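You operate a simulated robot arm through the tools that you are given. There is no shell and no other tool. Be economical: measure what you need, move in short steps, check, and stop when the job is done.

Carry out the task below with a simulated robot arm. There is one attempt and no reset: what you move stays moved.

TASK
Put the purple open tin from the top of the grey bench in the open carton and the white open tin on the brown disc.
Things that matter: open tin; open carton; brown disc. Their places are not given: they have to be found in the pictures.

It is judged by the outcome, as a careful person would: the job done as asked, and still so three seconds after it is handed in. It fails if anything else is knocked over, pushed out of place, dropped, spilled or broken.

THE ROBOT
A 6-joint arm with a two-finger parallel gripper, fixed in place. Base frame: the origin is at the foot of the arm, x ahead of it, y to its left, z up; the work surface is at about z = 0. Lengths are in m, angles in degrees, forces in N, time in s.
With the tool pointing down near the work surface it reaches from about 0.14 to 0.58 m from the base axis. Its first joint turns from -66.0 to 66.0 degrees. Payload 2.1 kg.
Tool frame: the origin (TCP) lies between the finger pads and is the grasp point; the fingertips stand 0.03 m ahead of it; z points along the fingers, y is the line along which they close. The gripper opens to 0.094 m. The fingers are 0.028 m wide and 0.01 m thick; the gripper's body (0.05 by 0.096 m) begins 0.055 m behind the TCP.
Orientation is that of the tool frame in the base frame, as [roll, pitch, yaw] about the fixed x, y, z axes, in that order (R = Rz(yaw) Ry(pitch) Rx(roll)). With the fingers straight down and closing along the base's y, the tool's x points along the base's -x, its y along +y and its z along -z.

THE INTERFACE
- The arm moves only by the tool nudge_tool. Its argument "rows" is a list of rows, each a list of 7 numbers: the turn, a rotation vector about the tool's x, y, z in rad, then the shift along the tool's x, y, z in m, then the opening, from 0 (shut) to 1 (fully open). In form: [[wx, wy, wz, tx, ty, tz, fingers], ...]. A call has 1 to 10 rows; each row shifts and turns the commanded pose from where the row before left it, along the tool's axes as they then stand. A row lasts 0.2 s, in which the tool goes at most 0.05 m and 8.6 degrees; a call with a longer step from one row to the next is refused whole, and so is a gripper value outside its range. A pose out of reach is approached as far as the arm can. The call stops where the force on the tool passes 40 N (or 10 N more than at its start, if that is more) or the arm is blocked; 0.2 s more then pass. The fingers move at their own pace (about 0.072 m/s each) and stop on an object; they squeeze with about 32 N. The grip force told is the motor's: it shows also when the fingers shut on nothing. Time passes only in rows, and 0.2 s behind the last, so rows that do not move let the fingers close. It gives the time, the measured TCP pose, the force on the tool (base axes), the opening and the grip force at its end, in the units of the frame above (readings bear some noise).
- Cameras (640 x 400 px; columns grow to the right, rows downward): "scene" is fixed at [0.0596, -0.3806, 0.4781]; the picture's right is [0.71, -0.70, 0.00], its down [-0.44, -0.45, -0.78] and it looks along [0.55, 0.55, -0.63] (base axes); focal length 214 px, centre (320, 200). "wrist" rides on the gripper at [-0.037, 0, -0.058] in the tool frame; the picture's right is [0.00, -1.00, 0.00], its down [0.97, 0.00, -0.24] and it looks along [0.24, 0.00, 0.97] (tool axes); focal length 218 px, centre (320, 200).
- get_image(camera): a new picture of that camera. No time passes.
- pixel_to_xyz(camera, pixels): for up to 12 pixels [column, row] of the newest picture of that camera ("zoom" is the newest enlarged one), the place [x, y, z] in the base frame of the surface seen there, good to about 0.002 m. No time passes.
- enlarge(camera, box): a new picture of the part [left, top, right, bottom] of that camera's present view, enlarged. No time passes.
- job_done(): hands the job in; it is judged then, once.

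Work in short steps. Measure before you move; look again where a grasp or a placing could have gone wrong, and mend it. You have 60 turns and 22 pictures in all, the two below and enlarged ones among them. Open the gripper and draw the arm clear of the work before you hand the job in, unless the task says otherwise; then end with one line.

The tools are called after ">>>" as name(argument=value, ...) on one line, values as JSON. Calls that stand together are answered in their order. nudge_tool: Moves the arm, as the interface text tells. Its arguments: {"type":"object","properties":{"rows":{"type":"array","items":{"type":"array","items":{"type":"number"}}}},"required":["rows"]} The other tools are called the same way: get_image (camera) takes a picture; pixel_to_xyz (camera, pixels) gives the place of the surface under pixels of a picture; enlarge (camera, box) takes an enlarged picture of a part of a camera's view; job_done () hands the job in.

At the start:

```text
time_s: 0.0
tcp_pos: [0.3886, 0.0067, 0.4116]
tcp_rot: [180.0, 0.0, -180.0]
wrist_force: [-1.0, -0.1, 0.5]
opening: 0.094
gripper_force: 0.2
```

scene: 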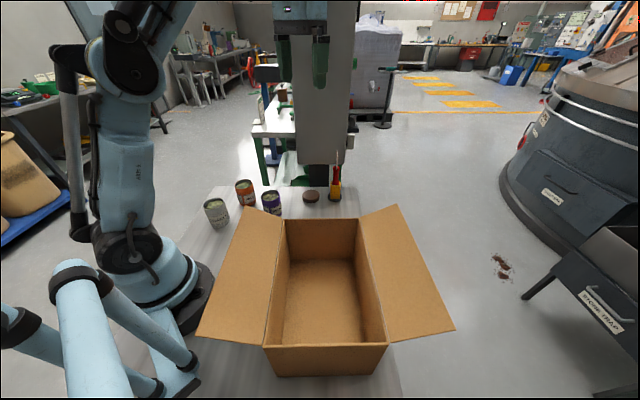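
wrist: 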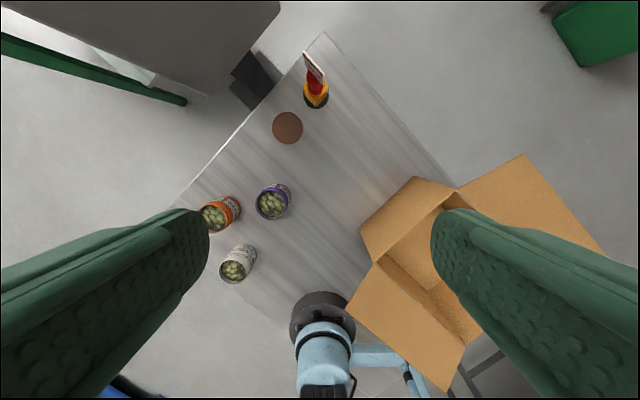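

The scene shows white (216,212), orange (245,192) and purple (271,202) tins, a disc (311,196) with a yellow/red object beside it, and the carton. I'll enlarge and measure.

>>> enlarge(camera="scene", box=[190, 140, 370, 250])

>>> pixel_to_xyz(camera="wrist", pixels=[[270, 205], [233, 270], [213, 217], [287, 128], [316, 92], [311, 60], [340, 150], [415, 178], [376, 262], [458, 190], [300, 240], [400, 275]])

>>> pixel_to_xyz(camera="scene", pixels=[[286, 219], [358, 219], [265, 345], [388, 342], [320, 290], [396, 205], [455, 330], [245, 206], [197, 336], [311, 192], [335, 190], [337, 155]])

```text
3.56 times, centred on (280, 195) of scene
```

zoom: 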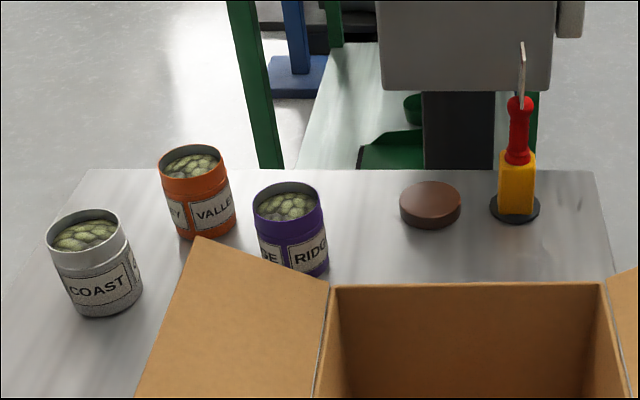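

```text
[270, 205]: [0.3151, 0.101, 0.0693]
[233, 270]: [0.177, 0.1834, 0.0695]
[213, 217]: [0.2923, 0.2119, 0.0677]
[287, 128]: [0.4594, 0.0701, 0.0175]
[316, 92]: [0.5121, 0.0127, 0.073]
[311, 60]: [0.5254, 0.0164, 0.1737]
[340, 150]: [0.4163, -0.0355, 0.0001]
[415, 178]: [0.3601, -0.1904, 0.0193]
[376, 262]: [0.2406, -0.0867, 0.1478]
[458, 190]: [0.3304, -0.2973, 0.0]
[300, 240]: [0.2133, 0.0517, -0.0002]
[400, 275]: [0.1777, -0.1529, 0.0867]
```

```text
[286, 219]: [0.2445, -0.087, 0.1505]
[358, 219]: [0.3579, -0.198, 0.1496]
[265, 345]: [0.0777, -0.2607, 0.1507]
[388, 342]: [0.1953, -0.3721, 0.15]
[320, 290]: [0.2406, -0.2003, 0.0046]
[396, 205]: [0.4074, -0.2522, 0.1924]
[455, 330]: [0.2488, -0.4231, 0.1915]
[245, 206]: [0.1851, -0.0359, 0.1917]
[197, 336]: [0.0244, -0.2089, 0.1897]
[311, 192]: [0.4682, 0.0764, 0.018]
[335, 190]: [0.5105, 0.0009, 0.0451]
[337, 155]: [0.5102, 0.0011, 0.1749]
```

Now measure the tin rims, contents and disc edges in the enlarged picture.

>>> pixel_to_xyz(camera="zoom", pixels=[[254, 204], [321, 204], [286, 183], [290, 223], [49, 244], [122, 236], [80, 212], [92, 257], [402, 199], [459, 197], [430, 183], [432, 214]])

>>> pixel_to_xyz(camera="zoom", pixels=[[161, 170], [221, 165], [188, 147], [195, 181], [285, 208], [85, 238], [300, 270], [100, 312], [262, 260], [328, 260], [70, 300], [140, 290]])

```text
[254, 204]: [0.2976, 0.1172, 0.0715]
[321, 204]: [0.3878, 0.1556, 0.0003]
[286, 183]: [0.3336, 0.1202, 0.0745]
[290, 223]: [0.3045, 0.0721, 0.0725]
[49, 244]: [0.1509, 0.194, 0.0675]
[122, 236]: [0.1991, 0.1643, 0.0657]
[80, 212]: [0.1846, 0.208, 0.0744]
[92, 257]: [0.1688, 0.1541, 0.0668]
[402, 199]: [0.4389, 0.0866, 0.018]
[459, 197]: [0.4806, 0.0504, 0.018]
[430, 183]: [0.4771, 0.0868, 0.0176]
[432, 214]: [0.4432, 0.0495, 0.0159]
```

```text
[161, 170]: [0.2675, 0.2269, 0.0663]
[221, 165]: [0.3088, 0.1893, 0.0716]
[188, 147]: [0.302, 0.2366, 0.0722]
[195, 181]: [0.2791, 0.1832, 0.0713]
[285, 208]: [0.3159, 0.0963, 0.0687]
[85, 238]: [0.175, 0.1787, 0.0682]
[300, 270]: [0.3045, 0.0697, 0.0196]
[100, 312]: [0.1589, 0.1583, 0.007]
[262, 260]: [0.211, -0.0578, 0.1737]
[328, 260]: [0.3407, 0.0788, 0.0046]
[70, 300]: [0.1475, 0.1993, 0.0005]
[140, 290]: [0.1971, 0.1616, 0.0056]
```

Purple is centred at about (0.318, 0.097), radius 0.028 and height 0.074. White is at (0.175, 0.180), the disc at (0.460, 0.068) with its top at 0.018, and the orange tin sits close to purple. I'll move above purple at z 0.15, then yaw −44° so the fingers avoid orange and suit the carton.

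>>> nudge_tool(rows=[[0, 0, 0, 0.0101, 0.0129, 0.0374, 1], [0, 0, 0, 0.0101, 0.0129, 0.0374, 1], [0, 0, 0, 0.0101, 0.0129, 0.0374, 1], [0, 0, 0, 0.0101, 0.0129, 0.0374, 1], [0, 0, 0, 0.0101, 0.0129, 0.0374, 1], [0, 0, 0, 0.0101, 0.0129, 0.0374, 1], [0, 0, 0, 0.0101, 0.0129, 0.0374, 1], [0, 0, 0, 0, 0, 0, 1]])

>>> nudge_tool(rows=[[0, 0, 0.128, 0, 0, 0, 1], [0, 0, 0.128, 0, 0, 0, 1], [0, 0, 0.128, 0, 0, 0, 1], [0, 0, 0.128, 0, 0, 0, 1], [0, 0, 0.128, 0, 0, 0, 1], [0, 0, 0.128, 0, 0, 0, 1], [0, 0, 0, 0, 0, 0, 1]])

>>> get_image(camera="wrist")

```text
time_s: 1.8
tcp_pos: [0.317, 0.0971, 0.1506]
tcp_rot: [-180.0, -0.1, 180.0]
wrist_force: [-0.3, 0.2, 0.5]
opening: 0.0938
gripper_force: 0.1
```

```text
time_s: 3.4
tcp_pos: [0.3174, 0.0956, 0.1495]
tcp_rot: [-180.0, 0.1, 135.9]
wrist_force: [-0.2, -1.6, -0.5]
opening: 0.0938
gripper_force: 0.2
```

```text
18 pictures are left
```

wrist: 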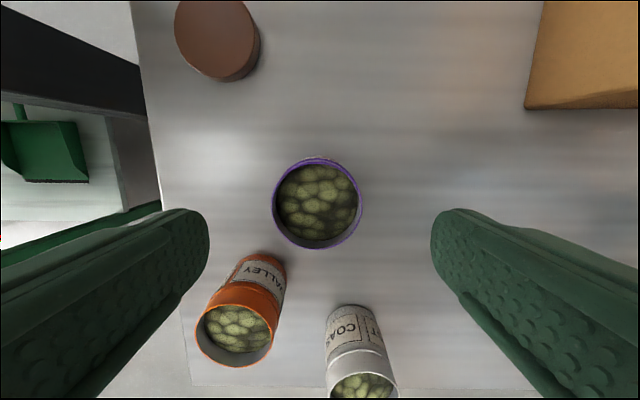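

Purple's rim spans columns 272–362, well centred between the fingers, and orange and white are clear of them. I'll confirm the centre along tool x by measuring the rim.

>>> pixel_to_xyz(camera="wrist", pixels=[[274, 203], [360, 203], [317, 160], [317, 247], [317, 205]])

```text
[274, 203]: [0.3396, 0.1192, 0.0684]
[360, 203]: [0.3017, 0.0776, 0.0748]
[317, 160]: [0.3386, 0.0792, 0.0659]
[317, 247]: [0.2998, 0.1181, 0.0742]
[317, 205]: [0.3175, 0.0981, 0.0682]
```

The centre is (0.319, 0.0985), about 3 mm off along the closing axis. Descend to z≈0.045 and close.

>>> nudge_tool(rows=[[0, 0, 0, 0.001, 0.003, 0.025, 1], [0, 0, 0, 0, 0, 0.03, 1], [0, 0, 0, 0, 0, 0.03, 1], [0, 0, 0, 0, 0, 0.02, 1], [0, 0, 0, 0, 0, 0, 1], [0, 0, 0, 0, 0, 0, 0.3], [0, 0, 0, 0, 0, 0, 0.3], [0, 0, 0, 0, 0, 0, 0.3], [0, 0, 0, 0, 0, 0, 0.3]])

```text
time_s: 5.4
tcp_pos: [0.3196, 0.0994, 0.0435]
tcp_rot: [-180.0, 0.0, 136.0]
wrist_force: [-0.7, -0.7, -0.5]
opening: 0.0576
gripper_force: 31.7
```

It's gripped at 0.0576, matching the tin. Lift smoothly to about z 0.28.

>>> nudge_tool(rows=[[0, 0, 0, 0, 0, -0.015, 0.3], [0, 0, 0, 0, 0, -0.025, 0.3], [0, 0, 0, 0, 0, -0.03, 0.3], [0, 0, 0, 0, 0, -0.03, 0.3], [0, 0, 0, 0, 0, -0.03, 0.3], [0, 0, 0, 0, 0, -0.03, 0.3], [0, 0, 0, 0, 0, -0.03, 0.3], [0, 0, 0, 0, 0, -0.03, 0.3], [0, 0, 0, 0, 0, -0.015, 0.3], [0, 0, 0, 0, 0, 0, 0.3]])

```text
time_s: 7.6
tcp_pos: [0.3193, 0.0994, 0.2808]
tcp_rot: [179.9, -0.1, 136.0]
wrist_force: [0.7, -0.2, -2.2]
opening: 0.0576
gripper_force: 32.0
```

Carry it to above the carton centre (0.219, −0.2295).

>>> nudge_tool(rows=[[0, 0, 0, -0.0094, -0.0184, 0, 0.3], [0, 0, 0, -0.0157, -0.0306, 0, 0.3], [0, 0, 0, -0.018, -0.0352, 0, 0.3], [0, 0, 0, -0.018, -0.0352, 0, 0.3], [0, 0, 0, -0.018, -0.0352, 0, 0.3], [0, 0, 0, -0.018, -0.0352, 0, 0.3], [0, 0, 0, -0.018, -0.0352, 0, 0.3], [0, 0, 0, -0.018, -0.0352, 0, 0.3], [0, 0, 0, -0.0141, -0.0275, 0, 0.3], [0, 0, 0, -0.0094, -0.0184, 0, 0.3]])

>>> get_image(camera="wrist")

>>> get_image(camera="scene")

```text
time_s: 9.8
tcp_pos: [0.2194, -0.2297, 0.2793]
tcp_rot: [-180.0, 0.0, 136.0]
wrist_force: [0.6, 0.8, -1.7]
opening: 0.0575
gripper_force: 31.5
```

```text
17 pictures are left
```

wrist: 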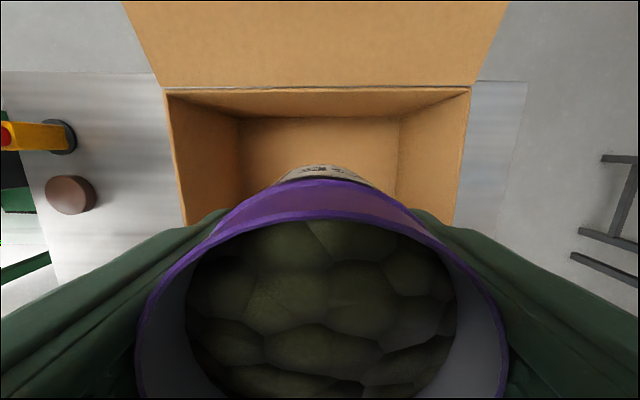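

```text
16 pictures are left
```

scene: 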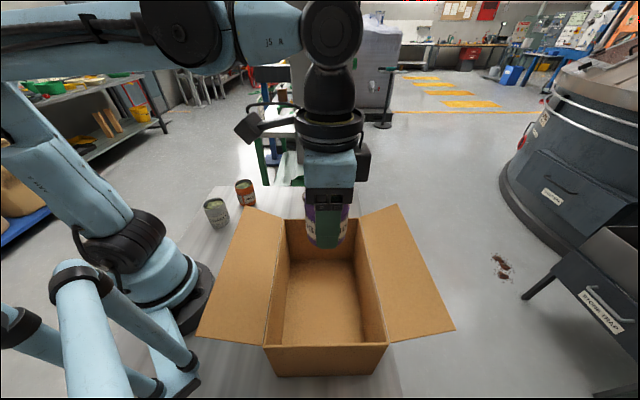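

The tin is centred over the carton (far wall at row 87, side walls at columns 168 and 470). I'll lower it, shifting 8 mm toward the base to give the camera housing room.

>>> nudge_tool(rows=[[0, 0, 0, 0.008, 0, 0.015, 0.3], [0, 0, 0, 0, 0, 0.03, 0.3], [0, 0, 0, 0, 0, 0.03, 0.3], [0, 0, 0, 0, 0, 0.03, 0.3], [0, 0, 0, 0, 0, 0.03, 0.3], [0, 0, 0, 0, 0, 0.03, 0.3], [0, 0, 0, 0, 0, 0.025, 0.3], [0, 0, 0, 0, 0, 0.02, 0.3], [0, 0, 0, 0, 0, 0.01, 0.3], [0, 0, 0, 0, 0, 0.005, 0.3]])

```text
time_s: 12.0
tcp_pos: [0.2142, -0.2241, 0.0544]
tcp_rot: [179.9, -0.1, 136.0]
wrist_force: [0.2, 1.5, 15.8]
opening: 0.0578
gripper_force: 32.5
```

An upward force of 15.8 N shows contact at z 0.054, about 6 mm earlier than expected. I'll look before releasing.

>>> get_image(camera="scene")

>>> get_image(camera="wrist")

```text
15 pictures are left
```

scene: 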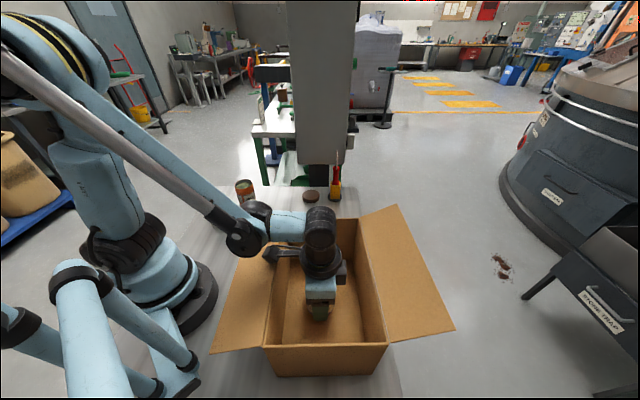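

```text
14 pictures are left
```

wrist: 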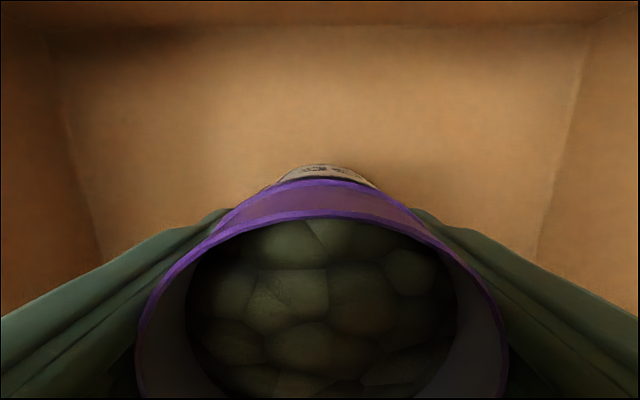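

The near flap has been pushed: its tip moved from (197,336) to (210,352), touched by the wrist/forearm part near (270,255). The carton body has not moved. I'll lift off and look at the flap.

>>> nudge_tool(rows=[[0, 0, 0, 0, 0, -0.015, 0.3], [0, 0, 0, 0, 0, -0.03, 0.3], [0, 0, 0, -0.005, 0, -0.03, 0.3], [0, 0, 0, -0.005, 0, -0.015, 0.3], [0, 0, 0, -0.008, 0, 0, 0.3]])

>>> get_image(camera="scene")

```text
time_s: 13.2
tcp_pos: [0.226, -0.235, 0.1439]
tcp_rot: [-180.0, 0.0, 136.0]
wrist_force: [-0.7, -0.1, -1.8]
opening: 0.0576
gripper_force: 31.9
```

```text
13 pictures are left
```

scene: 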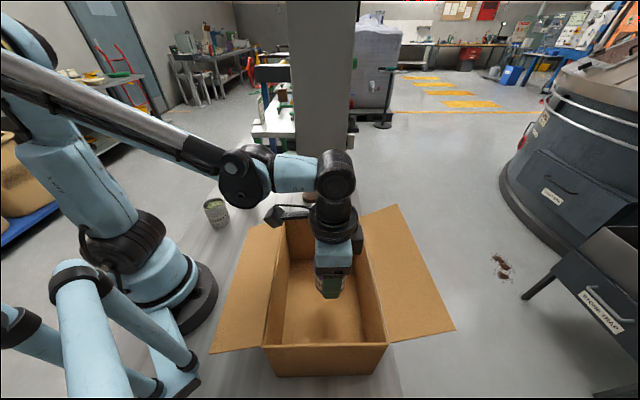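

The flap stays folded slightly outward, and the carton body is in place. I'll measure the protruding arm parts and the flap to plan a clear descent.

>>> pixel_to_xyz(camera="scene", pixels=[[268, 215], [272, 224], [290, 212], [240, 203], [260, 204], [220, 190], [212, 351], [250, 225], [357, 245], [330, 295], [320, 270], [268, 340]])

```text
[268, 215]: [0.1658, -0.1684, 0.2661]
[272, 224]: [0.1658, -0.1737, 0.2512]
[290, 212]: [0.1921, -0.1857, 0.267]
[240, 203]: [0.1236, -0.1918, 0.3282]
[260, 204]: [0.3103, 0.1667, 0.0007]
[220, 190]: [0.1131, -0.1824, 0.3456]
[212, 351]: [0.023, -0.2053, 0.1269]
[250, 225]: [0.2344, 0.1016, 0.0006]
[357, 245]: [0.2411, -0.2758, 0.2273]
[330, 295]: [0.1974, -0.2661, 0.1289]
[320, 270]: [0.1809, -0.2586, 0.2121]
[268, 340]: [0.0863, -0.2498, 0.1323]
```

The protrusion sits 0.107 above the TCP and 0.088 out along tool x, and the flap now slopes below the rim. Shifting 6 mm further toward the far wall keeps the protrusion inside and above the rim. Descend to about z 0.050.

>>> nudge_tool(rows=[[0, 0, 0, -0.006, 0, 0, 0.3], [0, 0, 0, 0, 0, 0.02, 0.3], [0, 0, 0, 0, 0, 0.025, 0.3], [0, 0, 0, 0, 0, 0.02, 0.3], [0, 0, 0, 0, 0, 0.015, 0.3], [0, 0, 0, 0, 0, 0.008, 0.3], [0, 0, 0, 0, 0, 0.004, 0.3]])

```text
time_s: 14.8
tcp_pos: [0.2323, -0.2401, 0.0521]
tcp_rot: [179.9, 0.0, 136.0]
wrist_force: [-0.2, 0.4, -1.8]
opening: 0.0575
gripper_force: 32.5
```

No contact yet. Ease down a few millimetres more.

>>> nudge_tool(rows=[[0, 0, 0, 0, 0, 0.0025, 0.3], [0, 0, 0, 0, 0, 0.001, 0.3]])

```text
time_s: 15.4
tcp_pos: [0.2307, -0.241, 0.0491]
tcp_rot: [180.0, 0.0, 136.0]
wrist_force: [0.4, -0.5, -1.4]
opening: 0.0578
gripper_force: 31.6
```

>>> nudge_tool(rows=[[0, 0, 0, 0, 0, 0.001, 0.3], [0, 0, 0, 0, 0, 0.0007, 0.3]])

```text
time_s: 16.0
tcp_pos: [0.2304, -0.2402, 0.0486]
tcp_rot: [-180.0, 0.0, 136.0]
wrist_force: [0.0, 0.3, -1.8]
opening: 0.0575
gripper_force: 31.8
```

Within about a millimetre of the floor. One more small step, then release and rise.

>>> nudge_tool(rows=[[0, 0, 0, 0, 0, 0.001, 0.3], [0, 0, 0, 0, 0, 0, 0.65], [0, 0, 0, 0, 0, 0, 0.85], [0, 0, 0, 0, 0, 0, 0.9], [0, 0, 0, 0, 0, 0, 0.9]])

>>> nudge_tool(rows=[[0, 0, 0, 0, 0, -0.015, 0.9], [0, 0, 0, 0, 0, -0.03, 0.9], [0, 0, 0, 0, 0, -0.035, 0.9], [0, 0, 0, 0, 0, -0.04, 0.9], [0, 0, 0, 0, 0, -0.04, 0.9], [0, 0, 0, 0, 0, -0.035, 0.9], [0, 0, 0, 0, 0, -0.02, 0.9], [0, 0, 0, 0, 0, 0, 0.9]])

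>>> get_image(camera="wrist")

```text
time_s: 17.2
tcp_pos: [0.2302, -0.2406, 0.0457]
tcp_rot: [-179.9, 0.1, 136.0]
wrist_force: [0.7, -0.3, -0.5]
opening: 0.0845
gripper_force: 0.1
```

```text
time_s: 19.0
tcp_pos: [0.233, -0.2395, 0.2609]
tcp_rot: [179.9, 0.0, 135.9]
wrist_force: [0.1, -0.1, 0.2]
opening: 0.0847
gripper_force: 0.1
```

```text
12 pictures are left
```

wrist: 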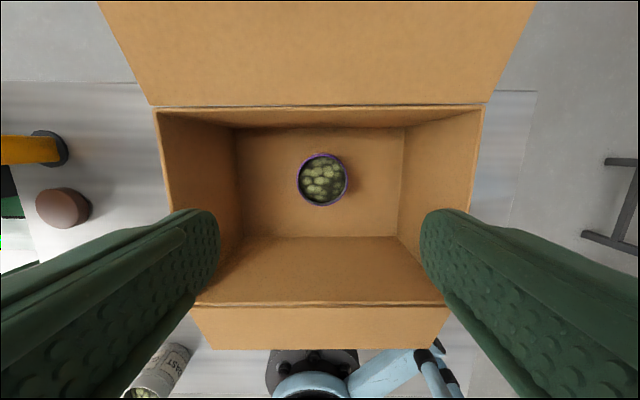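

The purple tin stands upright in the carton. Next: rotate back to the default yaw and go by an outward path to above white (0.175, 0.180).

>>> nudge_tool(rows=[[0, 0, -0.128, 0, 0, 0, 1], [0, 0, -0.128, 0, 0, 0, 1], [0, 0, -0.128, 0, 0, 0, 1], [0, 0, -0.128, 0, 0, 0, 1], [0, 0, -0.128, 0, 0, 0, 1], [0, 0, -0.128, 0, 0, 0, 1]])

>>> nudge_tool(rows=[[0, 0, 0, -0.0112, 0.035, 0, 1], [0, 0, 0, -0.0112, 0.035, 0, 1], [0, 0, 0, -0.0112, 0.035, 0, 1], [0, 0, 0, -0.0112, 0.035, 0, 1], [0, 0, 0, -0.0112, 0.035, 0, 1], [0, 0, 0, -0.0112, 0.035, 0, 1]])

>>> nudge_tool(rows=[[0, 0, 0, 0.0208, 0.035, 0.01, 1], [0, 0, 0, 0.0208, 0.035, 0.01, 1], [0, 0, 0, 0.0208, 0.035, 0.01, 1], [0, 0, 0, 0.0208, 0.035, 0.01, 1], [0, 0, 0, 0.0208, 0.035, 0.015, 1], [0, 0, 0, 0.0208, 0.035, 0.015, 1], [0, 0, 0, 0, 0, 0.02, 1], [0, 0, 0, 0, 0, 0, 1]])

>>> get_image(camera="wrist")

```text
time_s: 20.4
tcp_pos: [0.2309, -0.2388, 0.2604]
tcp_rot: [180.0, -0.1, -180.0]
wrist_force: [0.0, -0.4, -0.4]
opening: 0.0941
gripper_force: 0.0
```

```text
time_s: 21.8
tcp_pos: [0.2989, -0.0301, 0.2617]
tcp_rot: [179.9, 0.0, -180.0]
wrist_force: [0.0, -0.1, -0.4]
opening: 0.0941
gripper_force: 0.1
```

```text
time_s: 23.6
tcp_pos: [0.1728, 0.1801, 0.1723]
tcp_rot: [-180.0, 0.0, -180.0]
wrist_force: [0.3, 0.4, 0.4]
opening: 0.0941
gripper_force: 0.2
```

```text
11 pictures are left
```

wrist: 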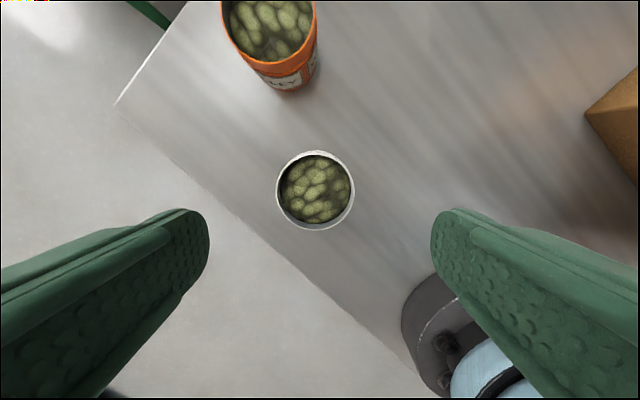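

White's rim (columns 276–355, rows 151–230) is near the centre. Measure it.

>>> pixel_to_xyz(camera="wrist", pixels=[[278, 190], [353, 190], [315, 153], [315, 228], [225, 15], [314, 50], [290, 82]])

```text
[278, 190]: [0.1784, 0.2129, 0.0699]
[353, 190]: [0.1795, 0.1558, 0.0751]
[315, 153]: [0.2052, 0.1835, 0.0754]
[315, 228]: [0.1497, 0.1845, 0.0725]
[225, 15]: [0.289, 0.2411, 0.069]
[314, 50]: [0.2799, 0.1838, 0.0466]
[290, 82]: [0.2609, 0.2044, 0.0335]
```

The centre is (0.1775, 0.184). Correct for it, descend to z≈0.044 and close.

>>> nudge_tool(rows=[[0, 0, 0, -0.0045, 0.004, 0.02, 1], [0, 0, 0, 0, 0, 0.035, 1], [0, 0, 0, 0, 0, 0.03, 1], [0, 0, 0, 0, 0, 0.028, 1], [0, 0, 0, 0, 0, 0.015, 1], [0, 0, 0, 0, 0, 0, 0.3], [0, 0, 0, 0, 0, 0, 0.3], [0, 0, 0, 0, 0, 0, 0.3], [0, 0, 0, 0, 0, 0, 0.3]])

```text
time_s: 25.6
tcp_pos: [0.1768, 0.183, 0.0444]
tcp_rot: [180.0, 0.1, 179.9]
wrist_force: [0.7, -0.2, -0.4]
opening: 0.0576
gripper_force: 31.8
```

Gripped. Lift to z≈0.20.

>>> nudge_tool(rows=[[0, 0, 0, 0, 0, -0.015, 0.3], [0, 0, 0, 0, 0, -0.03, 0.3], [0, 0, 0, 0, 0, -0.035, 0.3], [0, 0, 0, 0, 0, -0.035, 0.3], [0, 0, 0, 0, 0, -0.03, 0.3], [0, 0, 0, 0, 0, -0.011, 0.3], [0, 0, 0, 0, 0, 0, 0.3]])

```text
time_s: 27.2
tcp_pos: [0.1786, 0.1841, 0.2006]
tcp_rot: [180.0, 0.0, -180.0]
wrist_force: [1.1, 0.3, -1.3]
opening: 0.0574
gripper_force: 32.1
```

Carry it toward the disc, stopping short at (0.40, 0.08) to look.

>>> nudge_tool(rows=[[0, 0, 0, -0.0178, -0.0083, 0, 0.3], [0, 0, 0, -0.0289, -0.0135, 0, 0.3], [0, 0, 0, -0.0333, -0.0156, 0, 0.3], [0, 0, 0, -0.0333, -0.0156, 0, 0.3], [0, 0, 0, -0.0333, -0.0156, 0, 0.3], [0, 0, 0, -0.0333, -0.0156, 0, 0.3], [0, 0, 0, -0.0266, -0.0125, 0, 0.3], [0, 0, 0, -0.0155, -0.0073, 0, 0.3], [0, 0, 0, 0, 0, 0, 0.3]])

>>> get_image(camera="wrist")

>>> get_image(camera="scene")

```text
time_s: 29.2
tcp_pos: [0.3996, 0.0793, 0.1958]
tcp_rot: [-179.9, 0.0, 180.0]
wrist_force: [-0.2, -0.2, -1.1]
opening: 0.0576
gripper_force: 32.3
```

```text
10 pictures are left
```

wrist: 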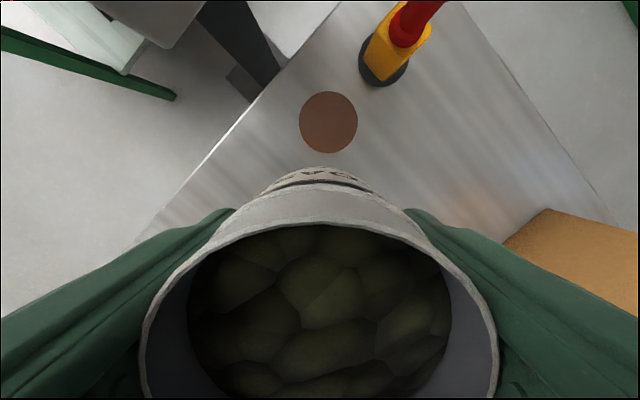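

```text
9 pictures are left
```

scene: 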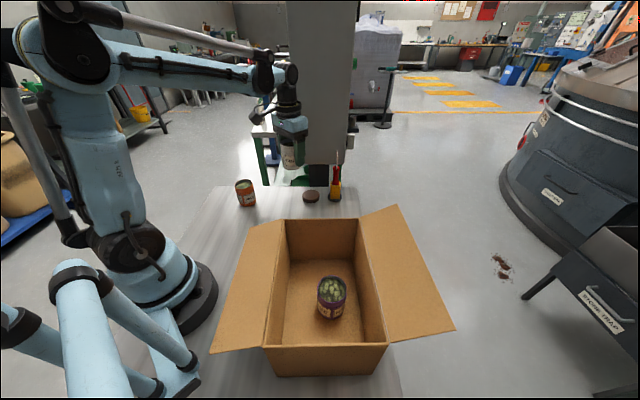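

The disc is clear at (328,122) and the driver is beyond it. Measure the disc rim and the driver.

>>> pixel_to_xyz(camera="wrist", pixels=[[301, 121], [355, 121], [328, 94], [328, 149], [309, 103], [347, 141], [362, 70], [385, 84], [371, 55], [400, 40], [425, 45], [410, 5]])

>>> pixel_to_xyz(camera="scene", pixels=[[335, 170], [337, 160], [337, 154], [334, 182], [330, 200]])

```text
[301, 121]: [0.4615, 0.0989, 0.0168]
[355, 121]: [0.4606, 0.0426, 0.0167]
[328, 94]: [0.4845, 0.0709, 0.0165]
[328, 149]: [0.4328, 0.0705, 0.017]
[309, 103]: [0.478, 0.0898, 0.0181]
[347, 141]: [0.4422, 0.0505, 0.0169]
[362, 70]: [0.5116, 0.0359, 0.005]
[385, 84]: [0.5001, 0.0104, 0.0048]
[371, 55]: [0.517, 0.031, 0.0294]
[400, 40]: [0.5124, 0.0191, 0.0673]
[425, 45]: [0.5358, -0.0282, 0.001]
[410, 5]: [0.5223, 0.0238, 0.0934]
```

```text
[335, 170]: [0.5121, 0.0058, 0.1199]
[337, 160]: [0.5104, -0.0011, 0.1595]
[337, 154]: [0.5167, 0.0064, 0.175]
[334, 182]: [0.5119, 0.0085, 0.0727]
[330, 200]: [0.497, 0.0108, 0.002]
```

The disc centre is (0.459, 0.0705), top at 0.017. The driver, at about (0.52, 0.015), stays clear of the gripper in this yaw. Move over the disc and lower to about z 0.07.

>>> nudge_tool(rows=[[0, 0, 0, -0.015, -0.0022, 0, 0.3], [0, 0, 0, -0.028, -0.0042, 0, 0.3], [0, 0, 0, -0.016, -0.0024, 0, 0.3], [0, 0, 0, 0, 0, 0.02, 0.3], [0, 0, 0, 0, 0, 0.03, 0.3], [0, 0, 0, 0, 0, 0.03, 0.3], [0, 0, 0, 0, 0, 0.025, 0.3], [0, 0, 0, 0, 0, 0.015, 0.3], [0, 0, 0, 0, 0, 0.005, 0.3], [0, 0, 0, 0, 0, 0, 0.3]])

>>> enlarge(camera="scene", box=[240, 100, 400, 220])

```text
time_s: 31.4
tcp_pos: [0.4571, 0.0703, 0.0736]
tcp_rot: [-179.9, 0.0, -179.9]
wrist_force: [0.0, -0.6, -1.9]
opening: 0.0574
gripper_force: 32.3
```

```text
3.33 times, centred on (320, 160) of scene
```

zoom: 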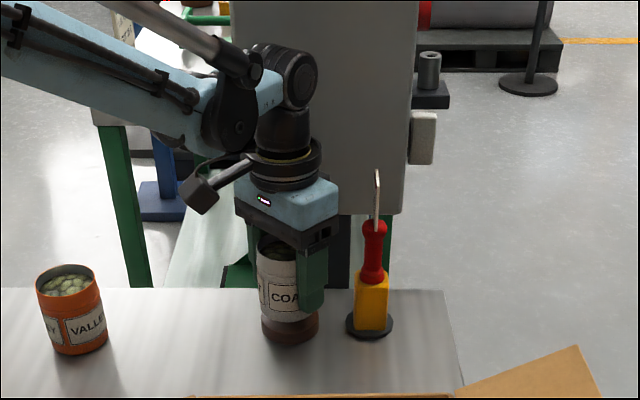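

The tin is right above the disc and the driver is clear. Lower gently the last centimetre.

>>> nudge_tool(rows=[[0, 0, 0, -0.0015, 0, 0.004, 0.3], [0, 0, 0, 0, 0, 0.003, 0.3], [0, 0, 0, 0, 0, 0.002, 0.3], [0, 0, 0, 0, 0, 0.001, 0.3]])

```text
time_s: 32.4
tcp_pos: [0.4626, 0.0704, 0.0639]
tcp_rot: [-180.0, 0.0, 180.0]
wrist_force: [-0.3, -0.4, -1.6]
opening: 0.0576
gripper_force: 32.2
```

>>> nudge_tool(rows=[[0, 0, 0, 0, 0, 0.001, 0.3], [0, 0, 0, 0, 0, 0.0007, 0.3]])

```text
time_s: 33.0
tcp_pos: [0.4595, 0.0695, 0.0614]
tcp_rot: [-179.9, 0.0, 179.9]
wrist_force: [-0.6, 0.3, -1.2]
opening: 0.0573
gripper_force: 32.2
```

>>> nudge_tool(rows=[[0, 0, 0, 0, 0, 0.0007, 0.3], [0, 0, 0, 0, 0, 0, 0.3]])

>>> enlarge(camera="scene", box=[280, 150, 360, 210])

```text
time_s: 33.6
tcp_pos: [0.4608, 0.0715, 0.0619]
tcp_rot: [179.9, 0.1, -180.0]
wrist_force: [0.5, -0.7, -1.6]
opening: 0.0574
gripper_force: 32.0
```

```text
6.67 times, centred on (320, 180) of scene
```

zoom: 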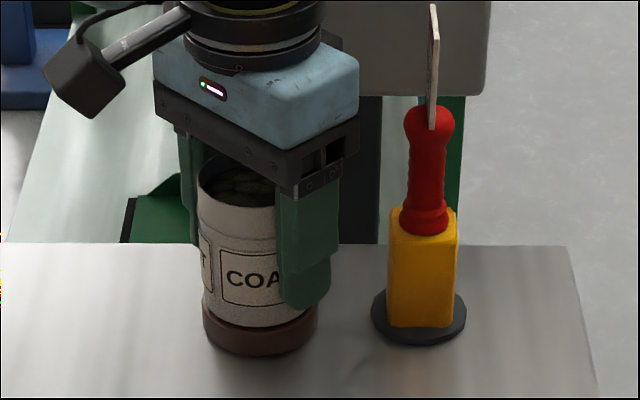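

Well centred and nearly touching; one more millimetre, watching the force.

>>> nudge_tool(rows=[[0, 0, 0, 0, 0, 0.0008, 0.3], [0, 0, 0, 0, 0, 0, 0.3]])

```text
time_s: 34.2
tcp_pos: [0.4597, 0.0702, 0.0597]
tcp_rot: [-180.0, 0.0, -180.0]
wrist_force: [-0.3, -1.4, 9.1]
opening: 0.0574
gripper_force: 32.3
```

Contact (9 N). Release with a limited opening, then rise straight up.

>>> nudge_tool(rows=[[0, 0, 0, 0, 0, 0, 0.65], [0, 0, 0, 0, 0, 0, 0.8], [0, 0, 0, 0, 0, 0, 0.85], [0, 0, 0, 0, 0, 0, 0.85]])

>>> nudge_tool(rows=[[0, 0, 0, 0, 0, -0.01, 0.85], [0, 0, 0, 0, 0, -0.025, 0.85], [0, 0, 0, 0, 0, -0.035, 0.85], [0, 0, 0, 0, 0, -0.04, 0.85], [0, 0, 0, 0, 0, -0.04, 0.85], [0, 0, 0, 0, 0, -0.04, 0.85], [0, 0, 0, 0, 0, -0.04, 0.85], [0, 0, 0, 0, 0, -0.03, 0.85], [0, 0, 0, 0, 0, 0, 0.85]])

>>> nudge_tool(rows=[[0, 0, 0, 0.03, 0, 0, 1], [0, 0, 0, 0.03, 0, 0, 1], [0, 0, 0, 0.03, 0, 0, 1], [0, 0, 0, 0, 0, 0, 1]])

>>> get_image(camera="scene")

>>> get_image(camera="wrist")

```text
time_s: 35.2
tcp_pos: [0.4601, 0.0712, 0.0614]
tcp_rot: [180.0, 0.0, -180.0]
wrist_force: [-0.1, 1.0, -0.3]
opening: 0.0799
gripper_force: 0.0
```

```text
time_s: 37.2
tcp_pos: [0.4586, 0.0688, 0.3201]
tcp_rot: [179.9, -0.1, -179.9]
wrist_force: [0.3, 0.6, 0.6]
opening: 0.0798
gripper_force: 0.2
```

```text
time_s: 38.2
tcp_pos: [0.3707, 0.0687, 0.3216]
tcp_rot: [180.0, -0.1, -180.0]
wrist_force: [-0.8, -0.7, -0.9]
opening: 0.094
gripper_force: 0.1
```

```text
6 pictures are left
```

scene: 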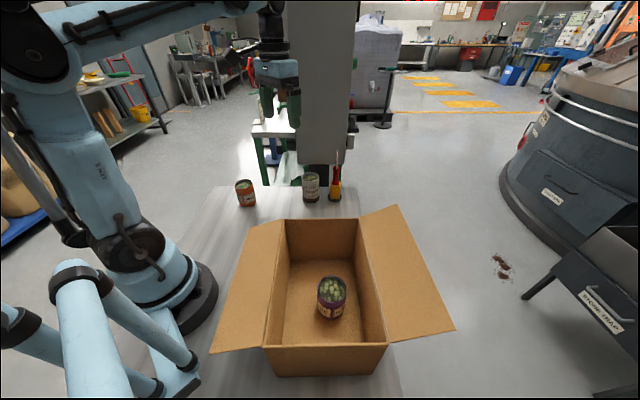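

```text
5 pictures are left
```

wrist: 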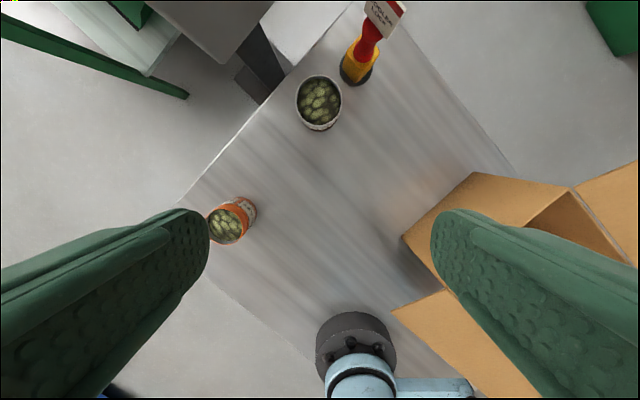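

The white tin stands on the disc, the purple tin is upright in the carton, and the orange tin and driver have not moved. The arm is clear, so I'm handing the job in.

>>> job_done()

```text
The job is handed in.
```

The purple tin is upright in the carton and the white tin is on the brown disc; while placing the purple tin the arm bent the carton's near flap outward and it stayed bent, but nothing else moved.
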